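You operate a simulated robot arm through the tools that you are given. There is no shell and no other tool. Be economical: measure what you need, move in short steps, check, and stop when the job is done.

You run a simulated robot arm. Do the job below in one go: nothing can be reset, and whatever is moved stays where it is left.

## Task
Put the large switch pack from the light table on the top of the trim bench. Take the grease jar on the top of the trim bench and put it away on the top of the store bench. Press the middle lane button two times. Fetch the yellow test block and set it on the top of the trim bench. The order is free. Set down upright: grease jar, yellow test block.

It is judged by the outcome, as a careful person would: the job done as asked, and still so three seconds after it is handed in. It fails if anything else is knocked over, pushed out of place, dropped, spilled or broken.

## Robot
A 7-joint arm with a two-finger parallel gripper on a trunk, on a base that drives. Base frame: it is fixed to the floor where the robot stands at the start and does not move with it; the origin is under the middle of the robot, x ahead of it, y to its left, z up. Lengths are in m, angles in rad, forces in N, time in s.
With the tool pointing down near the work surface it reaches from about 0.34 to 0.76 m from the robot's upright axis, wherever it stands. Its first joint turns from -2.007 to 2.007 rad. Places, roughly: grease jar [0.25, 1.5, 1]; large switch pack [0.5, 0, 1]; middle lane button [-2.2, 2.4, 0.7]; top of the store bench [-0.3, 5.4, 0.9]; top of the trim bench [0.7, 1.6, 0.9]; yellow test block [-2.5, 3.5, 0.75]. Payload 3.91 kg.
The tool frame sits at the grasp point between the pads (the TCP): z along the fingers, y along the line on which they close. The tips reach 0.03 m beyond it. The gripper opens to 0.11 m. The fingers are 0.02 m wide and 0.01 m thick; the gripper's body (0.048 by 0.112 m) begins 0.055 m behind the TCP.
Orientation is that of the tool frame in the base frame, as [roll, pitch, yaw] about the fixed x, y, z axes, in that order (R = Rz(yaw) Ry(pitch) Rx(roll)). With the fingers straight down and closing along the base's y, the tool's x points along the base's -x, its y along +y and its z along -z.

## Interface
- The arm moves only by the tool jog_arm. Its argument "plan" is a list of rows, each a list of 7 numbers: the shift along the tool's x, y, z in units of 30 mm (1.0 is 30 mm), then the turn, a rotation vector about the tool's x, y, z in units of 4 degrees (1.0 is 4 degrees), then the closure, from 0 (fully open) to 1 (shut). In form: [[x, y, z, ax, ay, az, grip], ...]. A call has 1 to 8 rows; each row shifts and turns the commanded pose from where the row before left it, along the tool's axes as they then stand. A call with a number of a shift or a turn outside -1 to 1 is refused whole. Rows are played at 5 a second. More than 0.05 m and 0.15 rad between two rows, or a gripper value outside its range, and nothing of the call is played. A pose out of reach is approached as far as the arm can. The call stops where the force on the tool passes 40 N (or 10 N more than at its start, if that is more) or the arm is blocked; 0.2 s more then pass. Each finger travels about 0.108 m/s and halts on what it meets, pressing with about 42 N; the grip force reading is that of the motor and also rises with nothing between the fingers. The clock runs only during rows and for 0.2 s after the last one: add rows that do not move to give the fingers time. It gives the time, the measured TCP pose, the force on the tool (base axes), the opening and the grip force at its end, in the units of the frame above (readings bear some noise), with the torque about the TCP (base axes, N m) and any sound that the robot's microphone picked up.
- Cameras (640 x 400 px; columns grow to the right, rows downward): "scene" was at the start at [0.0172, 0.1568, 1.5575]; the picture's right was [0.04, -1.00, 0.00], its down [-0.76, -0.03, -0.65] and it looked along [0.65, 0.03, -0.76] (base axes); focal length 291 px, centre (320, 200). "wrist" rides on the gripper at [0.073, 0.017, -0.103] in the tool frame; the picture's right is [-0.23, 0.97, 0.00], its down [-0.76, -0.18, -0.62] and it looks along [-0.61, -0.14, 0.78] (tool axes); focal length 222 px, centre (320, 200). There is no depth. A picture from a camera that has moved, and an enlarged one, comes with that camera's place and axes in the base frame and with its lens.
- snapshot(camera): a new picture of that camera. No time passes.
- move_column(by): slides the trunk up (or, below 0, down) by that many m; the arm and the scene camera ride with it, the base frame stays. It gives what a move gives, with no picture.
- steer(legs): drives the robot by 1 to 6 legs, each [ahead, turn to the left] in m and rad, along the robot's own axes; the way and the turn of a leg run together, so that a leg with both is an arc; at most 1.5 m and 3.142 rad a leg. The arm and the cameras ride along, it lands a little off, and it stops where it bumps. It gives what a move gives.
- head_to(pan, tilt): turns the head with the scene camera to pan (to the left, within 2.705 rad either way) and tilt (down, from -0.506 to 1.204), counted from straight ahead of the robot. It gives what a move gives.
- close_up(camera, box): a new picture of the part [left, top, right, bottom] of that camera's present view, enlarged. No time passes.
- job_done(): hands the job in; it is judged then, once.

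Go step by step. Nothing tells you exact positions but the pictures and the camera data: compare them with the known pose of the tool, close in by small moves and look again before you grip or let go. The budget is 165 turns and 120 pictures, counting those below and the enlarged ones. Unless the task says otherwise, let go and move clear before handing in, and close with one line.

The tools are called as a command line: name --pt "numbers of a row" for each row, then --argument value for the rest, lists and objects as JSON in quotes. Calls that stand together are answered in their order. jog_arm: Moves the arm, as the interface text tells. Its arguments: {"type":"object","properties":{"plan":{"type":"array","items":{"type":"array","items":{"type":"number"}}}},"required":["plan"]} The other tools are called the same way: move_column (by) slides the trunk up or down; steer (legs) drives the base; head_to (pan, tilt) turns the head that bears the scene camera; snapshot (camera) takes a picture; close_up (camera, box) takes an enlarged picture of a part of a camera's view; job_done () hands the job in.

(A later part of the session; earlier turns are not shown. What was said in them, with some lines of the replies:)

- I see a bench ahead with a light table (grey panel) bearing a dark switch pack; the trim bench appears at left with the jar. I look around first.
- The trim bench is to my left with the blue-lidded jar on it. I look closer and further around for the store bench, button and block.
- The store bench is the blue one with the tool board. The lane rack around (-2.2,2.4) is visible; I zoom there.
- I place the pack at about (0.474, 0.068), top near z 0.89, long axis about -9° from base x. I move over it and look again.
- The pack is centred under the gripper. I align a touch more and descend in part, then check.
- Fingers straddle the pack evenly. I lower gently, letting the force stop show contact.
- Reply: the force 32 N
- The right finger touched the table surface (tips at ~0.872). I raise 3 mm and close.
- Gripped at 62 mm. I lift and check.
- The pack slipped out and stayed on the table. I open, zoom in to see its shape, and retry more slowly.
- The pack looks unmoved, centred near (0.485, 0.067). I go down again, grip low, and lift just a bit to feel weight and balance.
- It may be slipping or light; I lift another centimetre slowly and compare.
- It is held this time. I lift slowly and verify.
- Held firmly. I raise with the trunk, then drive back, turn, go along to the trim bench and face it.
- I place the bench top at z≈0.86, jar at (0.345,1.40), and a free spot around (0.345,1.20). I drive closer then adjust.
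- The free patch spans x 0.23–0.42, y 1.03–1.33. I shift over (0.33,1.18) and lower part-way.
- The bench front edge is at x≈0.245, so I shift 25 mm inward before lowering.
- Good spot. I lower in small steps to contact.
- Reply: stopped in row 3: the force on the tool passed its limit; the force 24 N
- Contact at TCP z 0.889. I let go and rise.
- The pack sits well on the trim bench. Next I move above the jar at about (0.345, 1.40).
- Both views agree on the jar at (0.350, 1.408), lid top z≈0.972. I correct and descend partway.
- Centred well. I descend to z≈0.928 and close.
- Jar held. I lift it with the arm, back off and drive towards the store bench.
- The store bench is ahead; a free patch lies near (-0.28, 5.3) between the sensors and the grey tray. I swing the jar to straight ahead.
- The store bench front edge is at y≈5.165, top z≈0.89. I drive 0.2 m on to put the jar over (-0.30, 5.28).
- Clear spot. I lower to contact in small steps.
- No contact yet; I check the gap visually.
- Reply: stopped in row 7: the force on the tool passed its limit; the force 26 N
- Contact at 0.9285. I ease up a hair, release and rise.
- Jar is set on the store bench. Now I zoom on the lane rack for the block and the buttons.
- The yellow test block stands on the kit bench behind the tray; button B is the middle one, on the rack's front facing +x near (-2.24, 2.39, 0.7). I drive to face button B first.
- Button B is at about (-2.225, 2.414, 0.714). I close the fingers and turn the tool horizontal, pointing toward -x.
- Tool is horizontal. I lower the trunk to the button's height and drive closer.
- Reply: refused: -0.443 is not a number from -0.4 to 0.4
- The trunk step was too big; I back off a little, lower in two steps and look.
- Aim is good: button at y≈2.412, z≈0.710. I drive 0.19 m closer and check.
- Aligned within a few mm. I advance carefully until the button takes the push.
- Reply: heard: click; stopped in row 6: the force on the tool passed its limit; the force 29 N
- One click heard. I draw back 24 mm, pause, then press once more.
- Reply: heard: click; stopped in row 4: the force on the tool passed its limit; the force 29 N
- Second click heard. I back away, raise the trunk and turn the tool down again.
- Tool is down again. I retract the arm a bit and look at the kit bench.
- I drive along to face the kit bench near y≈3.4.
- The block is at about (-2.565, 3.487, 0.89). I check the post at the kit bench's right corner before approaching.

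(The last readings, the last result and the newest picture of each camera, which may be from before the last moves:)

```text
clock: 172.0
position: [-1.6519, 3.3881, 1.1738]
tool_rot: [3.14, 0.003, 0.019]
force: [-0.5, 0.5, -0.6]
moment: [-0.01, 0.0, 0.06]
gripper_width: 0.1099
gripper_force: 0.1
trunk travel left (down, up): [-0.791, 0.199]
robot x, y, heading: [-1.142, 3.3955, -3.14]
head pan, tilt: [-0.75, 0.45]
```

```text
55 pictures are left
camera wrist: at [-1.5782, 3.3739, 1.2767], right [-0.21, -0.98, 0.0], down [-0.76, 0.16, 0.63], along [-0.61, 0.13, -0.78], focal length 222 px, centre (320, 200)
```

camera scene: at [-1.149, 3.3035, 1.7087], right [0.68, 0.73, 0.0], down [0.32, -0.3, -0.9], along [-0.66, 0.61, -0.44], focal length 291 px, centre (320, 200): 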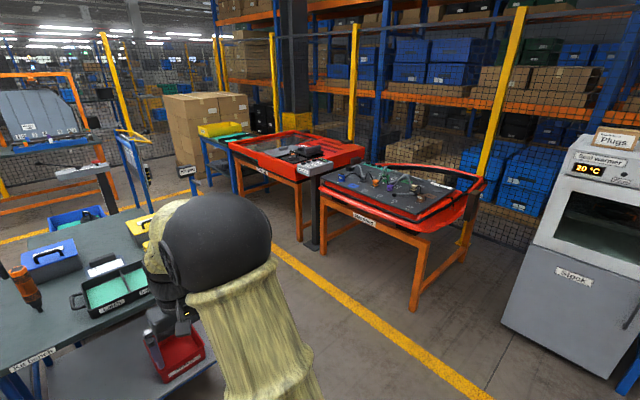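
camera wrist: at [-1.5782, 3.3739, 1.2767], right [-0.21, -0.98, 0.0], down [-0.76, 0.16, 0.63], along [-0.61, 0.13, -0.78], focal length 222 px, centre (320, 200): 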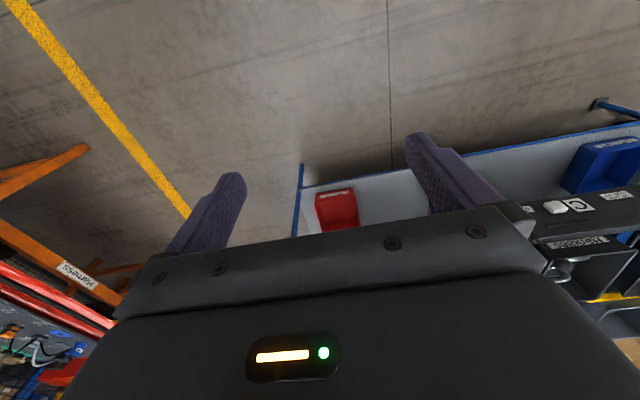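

A post with a "Kit peg" stands near (-2.25, 3.65), up to z≈1.35+, so I'll stand a little left (y≈3.2) and reach diagonally. I raise the trunk and approach partly.

move_column --by 0.12

steer --legs '[[0, 0.38], [0.52, 0], [0, -0.38]]'

head_to --pan -0.1 --tilt 0.7

snapshot --camera "scene"

snapshot --camera "wrist"

```text
clock: 173.5
position: [-1.6526, 3.3889, 1.2943]
tool_rot: [3.141, 0.004, 0.018]
force: [0.2, -0.3, 0.1]
moment: [0.02, 0.0, 0.0]
gripper_width: 0.1099
gripper_force: 0.1
trunk travel left (down, up): [-0.911, 0.079]
robot x, y, heading: [-1.1391, 3.3965, -3.141]
head pan, tilt: [-0.75, 0.45]
```

```text
clock: 178.8
position: [-2.1326, 3.1961, 1.2932]
tool_rot: [3.141, 0.004, 0.013]
force: [0.6, -0.4, 0.8]
moment: [0.02, 0.0, 0.01]
gripper_width: 0.1099
gripper_force: 0.0
trunk travel left (down, up): [-0.911, 0.079]
robot x, y, heading: [-1.6201, 3.1983, 3.139]
head pan, tilt: [-0.75, 0.45]
```

```text
clock: 179.8
position: [-2.1316, 3.1963, 1.2939]
tool_rot: [-3.141, 0.002, 0.014]
force: [0.0, 0.5, -0.7]
moment: [-0.01, 0.01, -0.01]
gripper_width: 0.1098
gripper_force: 0.0
trunk travel left (down, up): [-0.911, 0.079]
robot x, y, heading: [-1.6156, 3.1992, 3.139]
head pan, tilt: [-0.099, 0.7]
```

```text
54 pictures are left
camera scene: at [-1.6465, 3.0545, 1.8065], right [0.1, 0.99, 0.0], down [0.64, -0.07, -0.77], along [-0.76, 0.08, -0.64], focal length 291 px, centre (320, 200)
```

scene: 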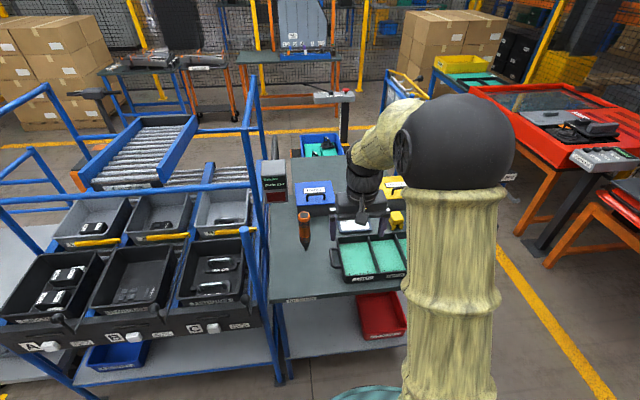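

```text
53 pictures are left
camera wrist: at [-2.058, 3.1806, 1.3967], right [-0.21, -0.98, 0.0], down [-0.76, 0.17, 0.63], along [-0.61, 0.13, -0.78], focal length 222 px, centre (320, 200)
```

wrist: 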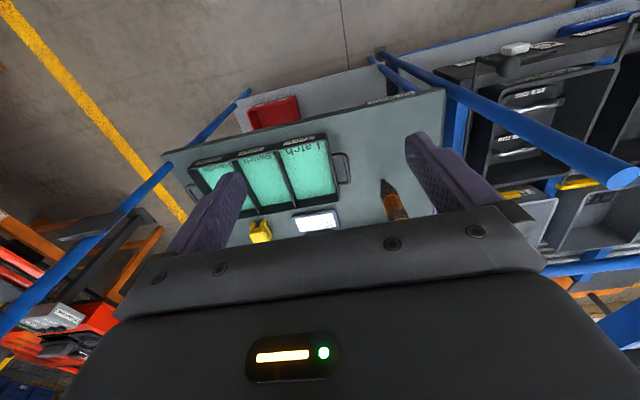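

Wrist view agrees on the block at (-2.555, 3.488). I drive in and then swing the arm toward it while staying high.

steer --legs '[[0.27, 0]]'

jog_arm --pt "-0.4 -0.8 0 0 0 0 0" --pt "-0.4 -0.8 0 0 0 0 0" --pt "-0.4 -0.8 0 0 0 0 0" --pt "-0.4 -0.8 0 0 0 0 0" --pt "-0.4 -0.8 0 0 0 0 0" --pt "-0.4 -0.8 0 0 0 0 0"

snapshot --camera "scene"

snapshot --camera "wrist"

```text
clock: 181.7
position: [-2.397, 3.1996, 1.2941]
tool_rot: [3.141, 0.002, 0.009]
force: [0.3, 0.4, 0.0]
moment: [0.0, -0.03, 0.02]
gripper_width: 0.1101
gripper_force: 0.1
trunk travel left (down, up): [-0.911, 0.079]
robot x, y, heading: [-1.8867, 3.201, 3.134]
head pan, tilt: [-0.099, 0.7]
```

```text
clock: 183.1
position: [-2.4722, 3.3419, 1.2928]
tool_rot: [3.139, 0.002, 0.011]
force: [-0.8, 0.0, -0.2]
moment: [-0.02, 0.01, 0.0]
gripper_width: 0.1102
gripper_force: 0.1
trunk travel left (down, up): [-0.911, 0.079]
robot x, y, heading: [-1.8854, 3.1944, 3.137]
head pan, tilt: [-0.099, 0.7]
```

```text
52 pictures are left
camera scene: at [-1.9119, 3.0562, 1.8066], right [0.1, 0.99, 0.0], down [0.64, -0.07, -0.76], along [-0.76, 0.08, -0.64], focal length 291 px, centre (320, 200)
```

scene: 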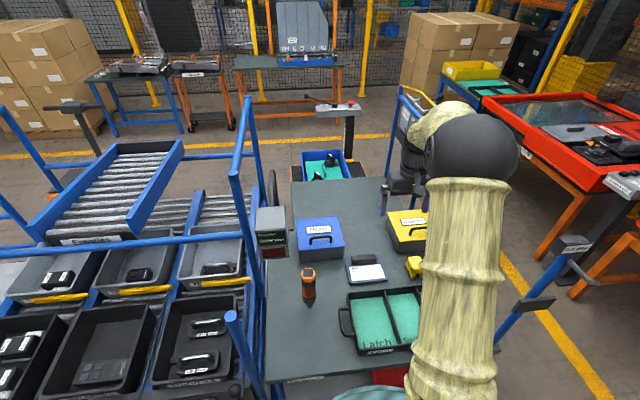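

```text
51 pictures are left
camera wrist: at [-2.3969, 3.327, 1.3955], right [-0.22, -0.98, 0.0], down [-0.76, 0.17, 0.62], along [-0.61, 0.13, -0.78], focal length 222 px, centre (320, 200)
```

wrist: 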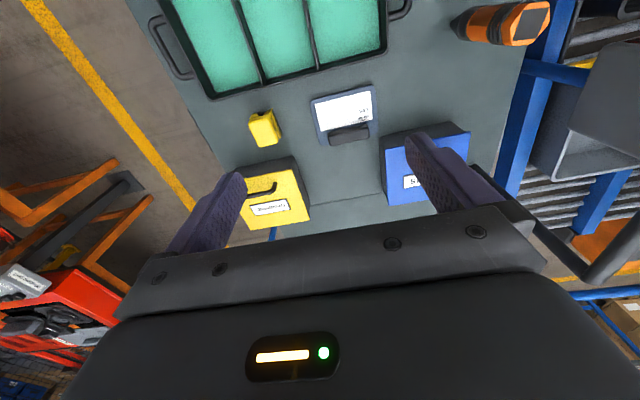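

Clear of the post. I zoom on the block to see its shape and orientation.

close_up --camera "wrist" --box '[215, 80, 325, 180]'

close_up --camera "scene" --box '[380, 240, 440, 290]'

```text
4.00 times, centred on (270, 130) of wrist
camera zoom: at [-2.3969, 3.327, 1.3955], right [-0.22, -0.98, 0.0], down [-0.76, 0.17, 0.62], along [-0.61, 0.13, -0.78], focal length 888 px, centre (520, 480)
```

zoom: 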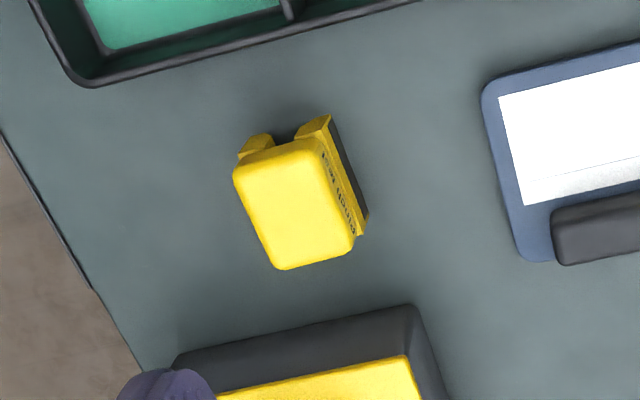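

```text
8.00 times, centred on (410, 265) of scene
camera zoom: at [-1.9119, 3.0562, 1.8066], right [0.1, 0.99, 0.0], down [0.64, -0.07, -0.76], along [-0.76, 0.08, -0.64], focal length 2329 px, centre (-400, -320)
```

zoom: 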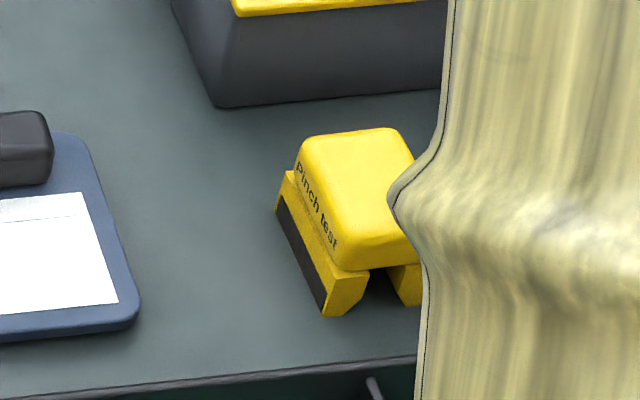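

It is a "Pinch test" arch block, ~55×60 mm, ~45 mm tall, aligned with the axes, centre (-2.562, 3.493), top z≈0.90. I move above it and descend partway.

jog_arm --pt "-0.49 -0.845 0 0 0 0 0" --pt "-0.49 -0.845 0 0 0 0 0" --pt "-0.49 -0.845 0 0 0 0 0" --pt "-0.49 -0.845 0 0 0 0 0" --pt "-0.49 -0.845 0 0 0 0 0" --pt "-0.49 -0.845 0 0 0 0 0"

snapshot --camera "scene"

jog_arm --pt "0 0 0.8 0 0 0 0" --pt "0 0 0.8 0 0 0 0" --pt "0 0 0.8 0 0 0 0" --pt "0 0 0.8 0 0 0 0" --pt "0 0 0.8 0 0 0 0" --pt "0 0 0.8 0 0 0 0" --pt "0 0 0.8 0 0 0 0" --pt "0 0 0.8 0 0 0 0"

snapshot --camera "wrist"

snapshot --camera "scene"

```text
clock: 184.5
position: [-2.5604, 3.4932, 1.2916]
tool_rot: [3.139, -0.001, 0.011]
force: [0.2, -0.7, -0.1]
moment: [0.0, -0.04, 0.04]
gripper_width: 0.1099
gripper_force: 0.1
trunk travel left (down, up): [-0.911, 0.079]
robot x, y, heading: [-1.8818, 3.1994, 3.132]
head pan, tilt: [-0.099, 0.7]
```

```text
48 pictures are left
camera scene: at [-1.9138, 3.0572, 1.8066], right [0.1, 0.99, 0.0], down [0.64, -0.07, -0.76], along [-0.76, 0.08, -0.65], focal length 291 px, centre (320, 200)
```

scene: 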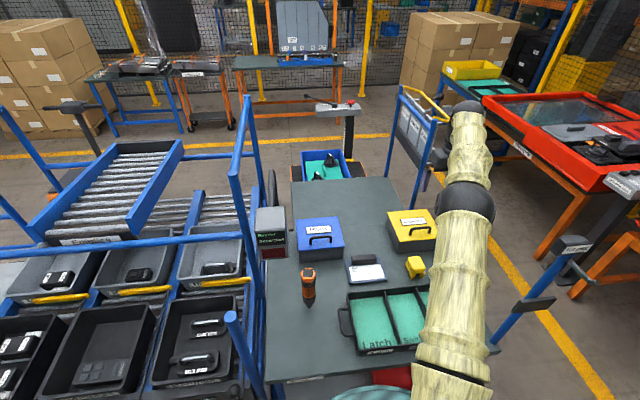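

```text
clock: 186.3
position: [-2.5614, 3.4923, 1.1013]
tool_rot: [-3.141, 0.003, 0.01]
force: [0.2, 0.3, 1.3]
moment: [-0.02, -0.03, 0.03]
gripper_width: 0.1099
gripper_force: 0.2
trunk travel left (down, up): [-0.911, 0.079]
robot x, y, heading: [-1.8837, 3.1998, 3.14]
head pan, tilt: [-0.099, 0.7]
```

```text
47 pictures are left
camera wrist: at [-2.4869, 3.4773, 1.2032], right [-0.22, -0.98, 0.0], down [-0.76, 0.17, 0.63], along [-0.61, 0.13, -0.78], focal length 222 px, centre (320, 200)
```

wrist: 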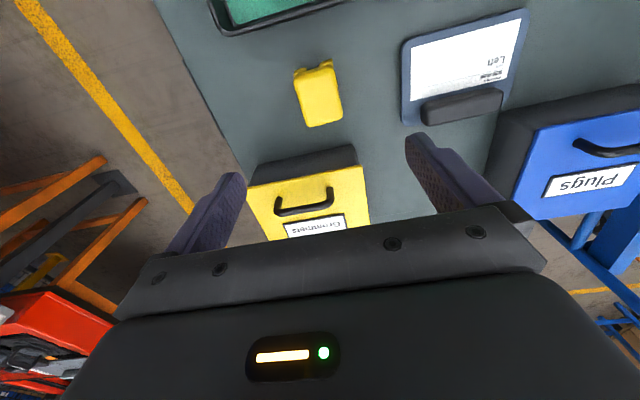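

```text
46 pictures are left
camera scene: at [-1.9118, 3.0556, 1.8065], right [0.1, 0.99, 0.0], down [0.64, -0.07, -0.76], along [-0.76, 0.08, -0.64], focal length 291 px, centre (320, 200)
```

scene: 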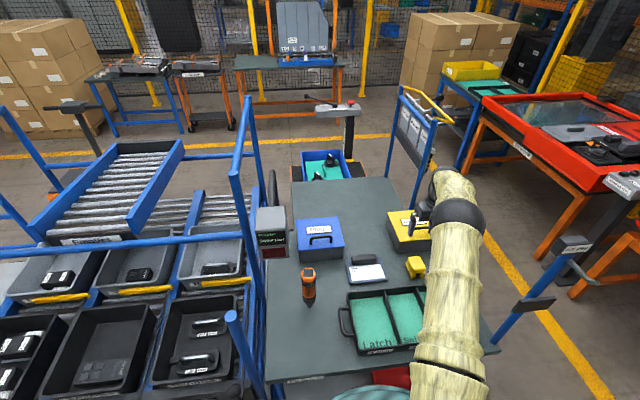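

Well centred with the yellow box clear behind. I descend more.

jog_arm --pt "0 0 0.8 0 0 0 0" --pt "0 0 0.8 0 0 0 0" --pt "0 0 0.8 0 0 0 0" --pt "0 0 0.8 0 0 0 0" --pt "0 0 0.8 0 0 0 0" --pt "0 0 0.5 0 0 0 0"

snapshot --camera "wrist"

close_up --camera "scene" --box '[370, 200, 470, 300]'

```text
clock: 187.7
position: [-2.5602, 3.4922, 0.9661]
tool_rot: [3.141, 0.002, 0.009]
force: [0.9, 0.2, -0.2]
moment: [0.02, -0.02, 0.01]
gripper_width: 0.1098
gripper_force: 0.0
trunk travel left (down, up): [-0.911, 0.079]
robot x, y, heading: [-1.8814, 3.2009, 3.134]
head pan, tilt: [-0.099, 0.7]
```

```text
45 pictures are left
camera wrist: at [-2.4865, 3.4774, 1.0691], right [-0.22, -0.98, 0.0], down [-0.76, 0.17, 0.63], along [-0.61, 0.14, -0.78], focal length 222 px, centre (320, 200)
```

wrist: 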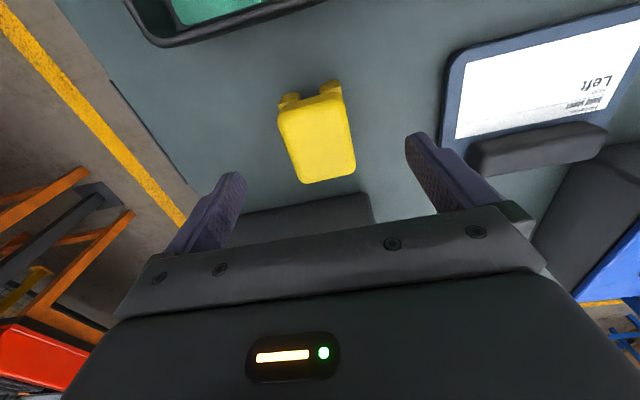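

```text
4.00 times, centred on (420, 250) of scene
camera zoom: at [-1.9114, 3.0554, 1.8065], right [0.1, 0.99, 0.0], down [0.64, -0.07, -0.76], along [-0.76, 0.08, -0.64], focal length 1164 px, centre (-80, 0)
```

zoom: 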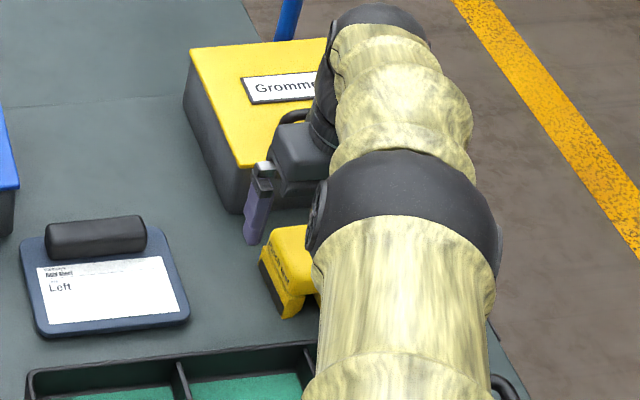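

All clear. I descend to z≈0.898 and close.

jog_arm --pt "0 0 0.8 0 0 0 0" --pt "0 0 0.8 0 0 0 0" --pt "0 0 0.4 0 0 0 0" --pt "0 0 0.25 0 0 0 0" --pt "0 0 0 0 0 0 0.4" --pt "0 0 0 0 0 0 0.7" --pt "0 0 0 0 0 0 1" --pt "0 0 0 0 0 0 1"

snapshot --camera "wrist"

```text
clock: 189.5
position: [-2.5503, 3.4885, 0.9039]
tool_rot: [-3.141, 0.005, 0.012]
force: [-0.5, 1.1, 0.9]
moment: [0.1, 0.15, -0.05]
gripper_width: 0.0516
gripper_force: 41.9
out of reach, approached as far as the arm can: row 2, 3
trunk travel left (down, up): [-0.911, 0.079]
robot x, y, heading: [-1.8842, 3.1971, 3.136]
head pan, tilt: [-0.099, 0.7]
```

```text
43 pictures are left
camera wrist: at [-2.476, 3.4713, 1.0064], right [-0.22, -0.98, 0.0], down [-0.76, 0.17, 0.63], along [-0.61, 0.14, -0.78], focal length 222 px, centre (320, 200)
```

wrist: 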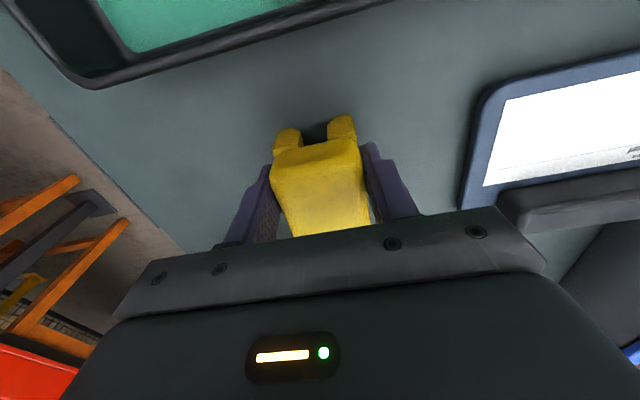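

Gripped at 52 mm. I lift slowly and check it holds.

jog_arm --pt "0 0 0 0 0 0 1" --pt "0 0 -0.2 0 0 0 1" --pt "0 0 -0.2 0 0 0 1" --pt "0 0 -0.2 0 0 0 1" --pt "0 0 -0.3 0 0 0 1" --pt "0 0 -0.3 0 0 0 1"

snapshot --camera "wrist"

close_up --camera "scene" --box '[370, 200, 470, 300]'

```text
clock: 190.9
position: [-2.5503, 3.4888, 0.938]
tool_rot: [3.141, 0.004, 0.011]
force: [0.2, 0.0, -2.9]
moment: [-0.01, -0.01, -0.01]
gripper_width: 0.0516
gripper_force: 42.2
trunk travel left (down, up): [-0.911, 0.079]
robot x, y, heading: [-1.8855, 3.2005, 3.139]
head pan, tilt: [-0.099, 0.7]
```

```text
42 pictures are left
camera wrist: at [-2.4764, 3.4729, 1.0419], right [-0.22, -0.98, 0.0], down [-0.76, 0.17, 0.63], along [-0.61, 0.13, -0.78], focal length 222 px, centre (320, 200)
```

wrist: 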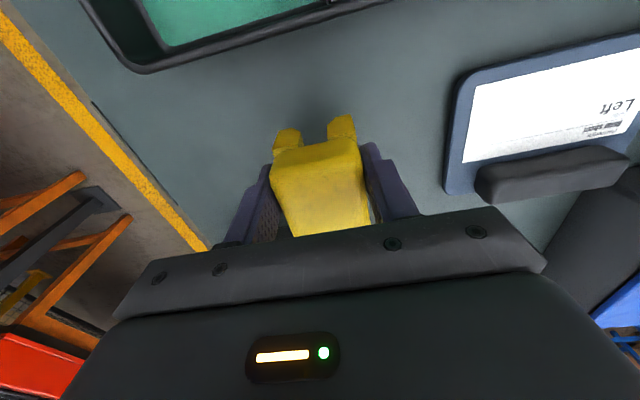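

```text
4.00 times, centred on (420, 250) of scene
camera zoom: at [-1.9114, 3.0554, 1.8065], right [0.1, 0.99, 0.0], down [0.64, -0.07, -0.76], along [-0.76, 0.08, -0.64], focal length 1164 px, centre (-80, 0)
```

zoom: 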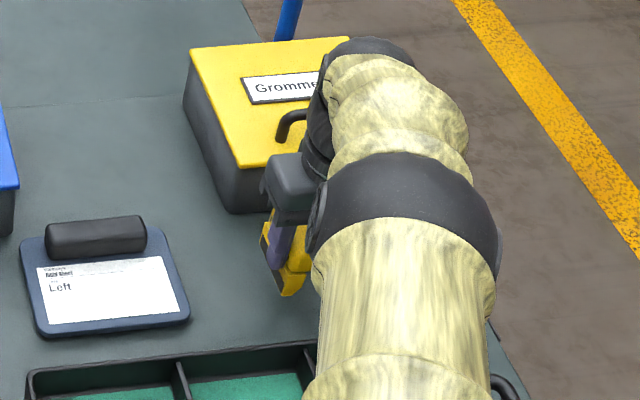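

Block held. I lift it clear and bring the arm back to straight ahead.

jog_arm --pt "0 0 -0.4 0 0 0 1" --pt "0 0 -0.7 0 0 0 1" --pt "0 0 -0.7 0 0 0 1" --pt "0 0 -0.7 0 0 0 1" --pt "0 0 -0.7 0 0 0 1" --pt "0 0 -0.7 0 0 0 1" --pt "0 0 -0.7 0 0 0 1" --pt "0 0 -0.7 0 0 0 1"

jog_arm --pt "0 0 -0.7 0 0 0 1" --pt "0 0 -0.7 0 0 0 1" --pt "0.3 0.4 -0.6 0 0 0 1" --pt "0.4 0.7 -0.3 0 0 0 1" --pt "0.4 0.7 0 0 0 0 1" --pt "0.4 0.7 0 0 0 0 1" --pt "0.4 0.7 0 0 0 0 1" --pt "0.4 0.7 0 0 0 0 1"

jog_arm --pt "0.4 0.7 0 0 0 0 1" --pt "0.4 0.7 0 0 0 0 1" --pt "0.4 0.7 0 0 0 0 1" --pt "0.4 0.7 0 0 0 0 1" --pt "0.4 0.7 0 0 0 0 1" --pt "0.4 0.7 0 0 0 0 1"

snapshot --camera "wrist"

```text
clock: 192.7
position: [-2.5517, 3.4884, 1.0974]
tool_rot: [-3.141, 0.002, 0.01]
force: [0.3, 0.3, -3.5]
moment: [0.01, -0.01, 0.0]
gripper_width: 0.0519
gripper_force: 42.1
trunk travel left (down, up): [-0.911, 0.079]
robot x, y, heading: [-1.8816, 3.1987, 3.134]
head pan, tilt: [-0.099, 0.7]
```

```text
clock: 194.5
position: [-2.4808, 3.3733, 1.1681]
tool_rot: [3.141, 0.004, 0.01]
force: [1.1, -0.2, -2.4]
moment: [0.0, -0.02, -0.02]
gripper_width: 0.0516
gripper_force: 42.3
trunk travel left (down, up): [-0.911, 0.079]
robot x, y, heading: [-1.886, 3.1996, 3.134]
head pan, tilt: [-0.099, 0.7]
```

```text
clock: 195.9
position: [-2.4079, 3.2481, 1.1689]
tool_rot: [-3.141, 0.003, 0.011]
force: [0.2, 0.5, -2.6]
moment: [-0.03, -0.03, -0.04]
gripper_width: 0.0519
gripper_force: 42.4
trunk travel left (down, up): [-0.911, 0.079]
robot x, y, heading: [-1.8856, 3.195, 3.132]
head pan, tilt: [-0.099, 0.7]
```

```text
40 pictures are left
camera wrist: at [-2.3332, 3.2329, 1.2709], right [-0.22, -0.98, 0.0], down [-0.76, 0.17, 0.63], along [-0.61, 0.14, -0.78], focal length 222 px, centre (320, 200)
```

wrist: 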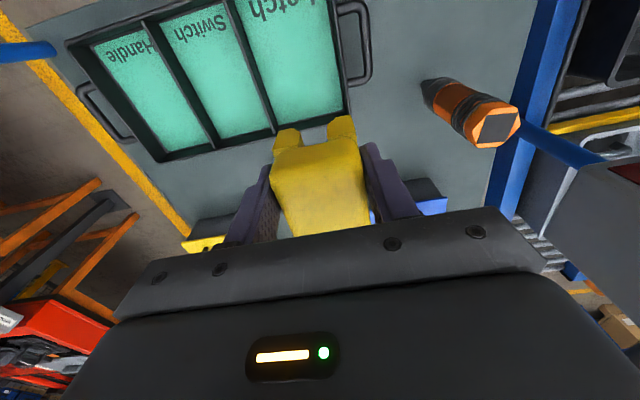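

Block is secure. I drive back, go along the aisle to y≈1.4 and face the trim bench.

steer --legs '[[-0.9, 0], [0, 1.58], [1.5, 0], [0.29, 0], [0, 1.571], [0.5, 0]]'

head_to --pan 0.1 --tilt 0.75

snapshot --camera "scene"

snapshot --camera "wrist"

```text
clock: 219.4
position: [-0.0137, 1.3299, 1.1675]
tool_rot: [-3.141, 0.003, 3.104]
force: [0.0, 0.1, -2.3]
moment: [0.01, 0.03, 0.0]
gripper_width: 0.0517
gripper_force: 42.1
trunk travel left (down, up): [-0.911, 0.079]
robot x, y, heading: [-0.5356, 1.4068, -0.051]
head pan, tilt: [-0.099, 0.7]
```

```text
clock: 220.2
position: [-0.0145, 1.33, 1.1677]
tool_rot: [-3.141, 0.003, 3.104]
force: [0.4, 0.0, -2.3]
moment: [-0.01, 0.07, -0.02]
gripper_width: 0.0518
gripper_force: 42.0
trunk travel left (down, up): [-0.911, 0.079]
robot x, y, heading: [-0.531, 1.402, -0.055]
head pan, tilt: [0.099, 0.75]
```

```text
39 pictures are left
camera scene: at [-0.5033, 1.5649, 1.8023], right [0.04, -1.0, 0.0], down [-0.68, -0.03, -0.73], along [0.73, 0.03, -0.68], focal length 291 px, centre (320, 200)
```

scene: 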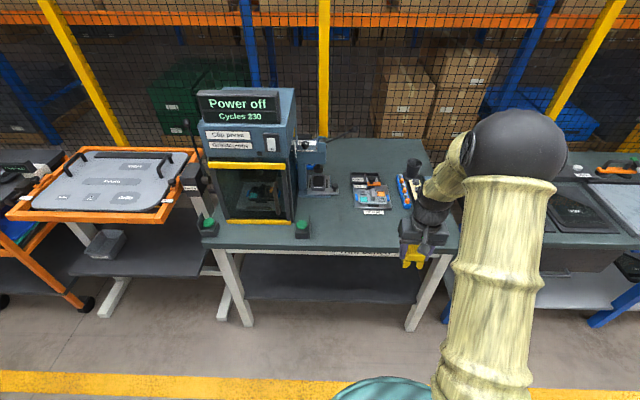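

```text
38 pictures are left
camera wrist: at [-0.0847, 1.3497, 1.2706], right [0.26, 0.96, 0.0], down [0.75, -0.21, 0.63], along [0.6, -0.16, -0.78], focal length 222 px, centre (320, 200)
```

wrist: 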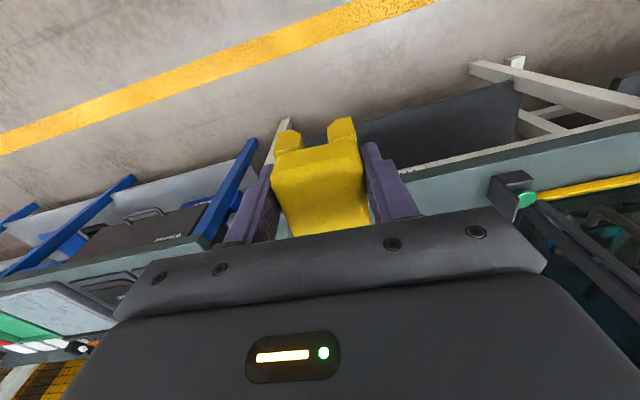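

I turn slightly left and drive in to bring the block over the jar's old spot.

steer --legs '[[0, 0.1], [0.35, 0]]'

snapshot --camera "scene"

snapshot --camera "wrist"

```text
clock: 223.0
position: [0.3454, 1.3969, 1.1678]
tool_rot: [-3.141, 0.002, -3.081]
force: [0.4, -0.5, -2.5]
moment: [0.03, 0.06, -0.01]
gripper_width: 0.0518
gripper_force: 42.0
trunk travel left (down, up): [-0.911, 0.079]
robot x, y, heading: [-0.1786, 1.4191, 0.041]
head pan, tilt: [0.099, 0.75]
```

```text
37 pictures are left
camera scene: at [-0.1637, 1.583, 1.8022], right [0.14, -0.99, 0.0], down [-0.68, -0.1, -0.73], along [0.72, 0.1, -0.68], focal length 291 px, centre (320, 200)
```

scene: 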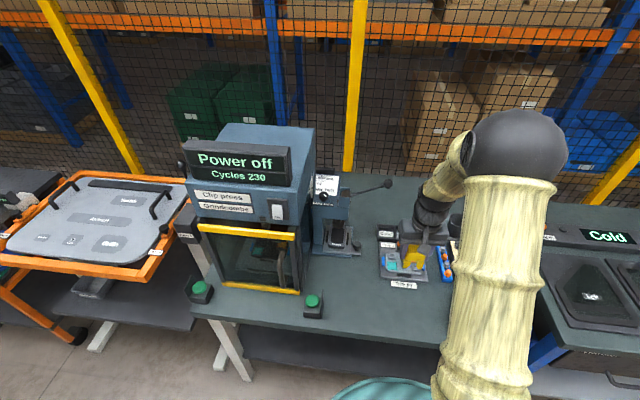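

```text
36 pictures are left
camera wrist: at [0.2734, 1.4096, 1.2703], right [0.17, 0.99, 0.0], down [0.77, -0.13, 0.62], along [0.62, -0.1, -0.78], focal length 222 px, centre (320, 200)
```

wrist: 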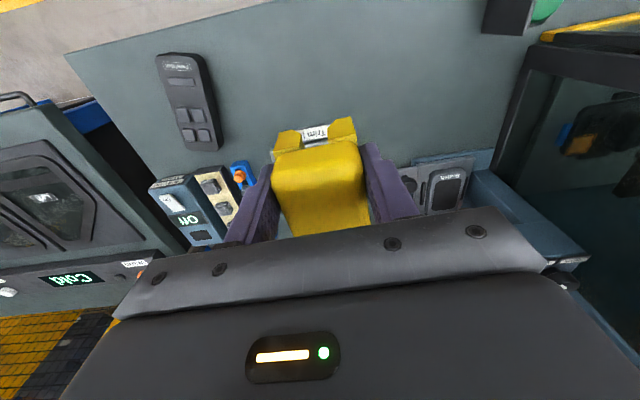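

I shift to (0.33, 1.43) and descend.

jog_arm --pt "0.15 0.4 0.4 0 0 0 1" --pt "0.15 0.4 0.7 0 0 0 1" --pt "0.13 0.33 0.8 0 0 0 1" --pt "0 0 0.8 0 0 0 1" --pt "0 0 0.8 0 0 0 1" --pt "0 0 0.8 0 0 0 1" --pt "0 0 0.8 0 0 0 1" --pt "0 0 0.7 0 0 0 1"

jog_arm --pt "0 0 0.6 0 0 0 1" --pt "0 0 0.6 0 0 0 1" --pt "0 0 0.4 0 0 0 1" --pt "0 0 0.3 0 0 0 1"

snapshot --camera "wrist"

close_up --camera "scene" --box '[290, 210, 490, 350]'

```text
clock: 224.8
position: [0.3297, 1.4306, 0.9939]
tool_rot: [3.141, 0.005, -3.083]
force: [0.1, -0.5, -2.9]
moment: [-0.03, 0.01, -0.01]
gripper_width: 0.0516
gripper_force: 42.1
trunk travel left (down, up): [-0.911, 0.079]
robot x, y, heading: [-0.1793, 1.4229, 0.038]
head pan, tilt: [0.099, 0.75]
```

```text
clock: 225.8
position: [0.3302, 1.4285, 0.9365]
tool_rot: [-3.141, 0.002, -3.083]
force: [0.4, 0.1, -2.9]
moment: [0.0, 0.03, 0.0]
gripper_width: 0.0518
gripper_force: 41.8
trunk travel left (down, up): [-0.911, 0.079]
robot x, y, heading: [-0.1809, 1.4188, 0.037]
head pan, tilt: [0.099, 0.75]
```

```text
35 pictures are left
camera wrist: at [0.2585, 1.4423, 1.0391], right [0.17, 0.99, 0.0], down [0.77, -0.13, 0.62], along [0.62, -0.1, -0.78], focal length 222 px, centre (320, 200)
```

wrist: 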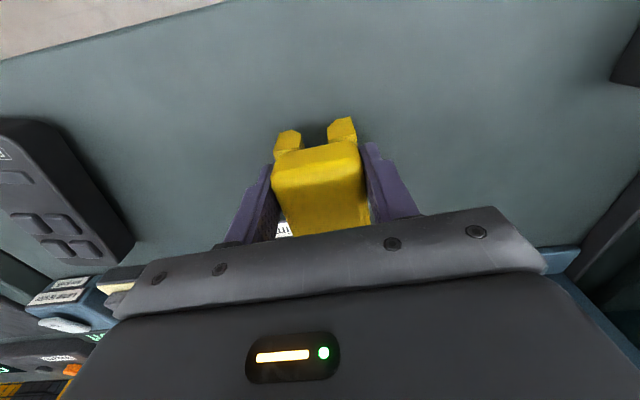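

```text
2.86 times, centred on (390, 280) of scene
camera zoom: at [-0.1648, 1.583, 1.8022], right [0.14, -0.99, 0.0], down [-0.68, -0.1, -0.73], along [0.72, 0.1, -0.68], focal length 832 px, centre (120, -29)
```

zoom: 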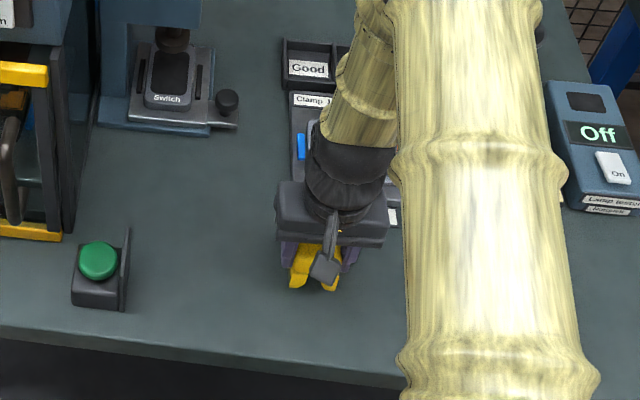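

Free spot confirmed. I lower to contact.

jog_arm --pt "0 0 0.4 0 0 0 1" --pt "0 0 0.3 0 0 0 1" --pt "0 0 0.15 0 0 0 1" --pt "0 0 0.1 0 0 0 1" --pt "0 0 0.1 0 0 0 1" --pt "0 0 0.1 0 0 0 1" --pt "0 0 0.1 0 0 0 1" --pt "0 0 0.1 0 0 0 1"

```text
clock: 227.4
position: [0.3313, 1.4288, 0.9029]
tool_rot: [-3.14, 0.009, -3.083]
force: [-6.4, -2.5, 20.8]
moment: [0.42, -0.39, 0.06]
gripper_width: 0.0514
gripper_force: 41.7
trunk travel left (down, up): [-0.911, 0.079]
robot x, y, heading: [-0.1821, 1.4231, 0.041]
head pan, tilt: [0.099, 0.75]
stopped in row 8: the force on the tool passed its limit (the readings are from after the stop); the commanded pose is now the measured one
```

Contact at 0.903, as expected. I release and rise.

jog_arm --pt "0 0 -0.03 0 0 0 1" --pt "0 0 0 0 0 0 0.8" --pt "0 0 0 0 0 0 0.4" --pt "0 0 0 0 0 0 0.0" --pt "0 0 0 0 0 0 0.0" --pt "0 0 -0.6 0 0 0 0.0" --pt "0 0 -1 0 0 0 0.0" --pt "0 0 -1 0 0 0 0.0"

jog_arm --pt "0 0 -1 0 0 0 0.0" --pt "0 0 -1 0 0 0 0.0" --pt "0 0 -1 0 0 0 0.0" --pt "0 0 -1 0 0 0 0.0" --pt "0 0 -1 0 0 0 0.0"

steer --legs '[[-0.35, 0]]'

snapshot --camera "scene"

close_up --camera "scene" --box '[280, 150, 480, 275]'

```text
clock: 229.2
position: [0.3312, 1.4303, 0.9801]
tool_rot: [-3.141, 0.006, -3.082]
force: [0.4, 1.3, -0.1]
moment: [-0.01, -0.01, 0.01]
gripper_width: 0.11
gripper_force: 0.0
trunk travel left (down, up): [-0.911, 0.079]
robot x, y, heading: [-0.1778, 1.4208, 0.038]
head pan, tilt: [0.099, 0.75]
```

```text
clock: 230.4
position: [0.3294, 1.4298, 1.1297]
tool_rot: [3.141, 0.007, -3.083]
force: [-0.3, -0.3, 0.5]
moment: [-0.03, 0.0, 0.01]
gripper_width: 0.11
gripper_force: 0.2
trunk travel left (down, up): [-0.911, 0.079]
robot x, y, heading: [-0.1794, 1.4224, 0.037]
head pan, tilt: [0.099, 0.75]
```

```text
clock: 232.8
position: [-0.031, 1.4162, 1.1289]
tool_rot: [3.141, 0.007, -3.078]
force: [-0.9, 0.2, 0.3]
moment: [-0.01, -0.02, 0.0]
gripper_width: 0.1099
gripper_force: 0.0
trunk travel left (down, up): [-0.911, 0.079]
robot x, y, heading: [-0.5402, 1.4047, 0.047]
head pan, tilt: [0.099, 0.75]
```

```text
33 pictures are left
camera scene: at [-0.5276, 1.5669, 1.8023], right [0.15, -0.99, 0.0], down [-0.67, -0.1, -0.73], along [0.72, 0.11, -0.68], focal length 291 px, centre (320, 200)
```

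scene: 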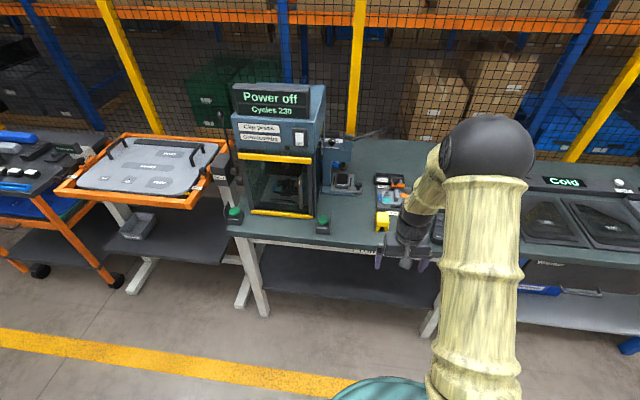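

```text
3.20 times, centred on (380, 212) of scene
camera zoom: at [-0.5276, 1.5669, 1.8023], right [0.15, -0.99, 0.0], down [-0.67, -0.1, -0.73], along [0.72, 0.11, -0.68], focal length 932 px, centre (128, 160)
```

zoom: 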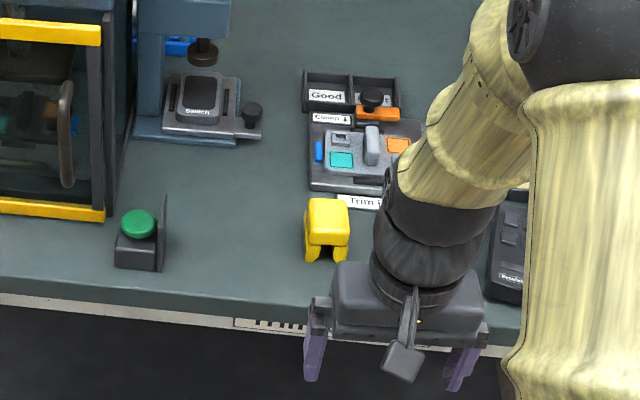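

Everything is in place: pack and block on the trim bench with the block upright, jar on the store bench, and two clicks from the middle lane button. The gripper is clear, so I hand in.

job_done

```text
The job is handed in.
```

The job is handed in: the large switch pack and the upright yellow test block are on the trim bench, the grease jar is upright on the store bench, and the middle lane button was pressed twice, with a click heard each time.
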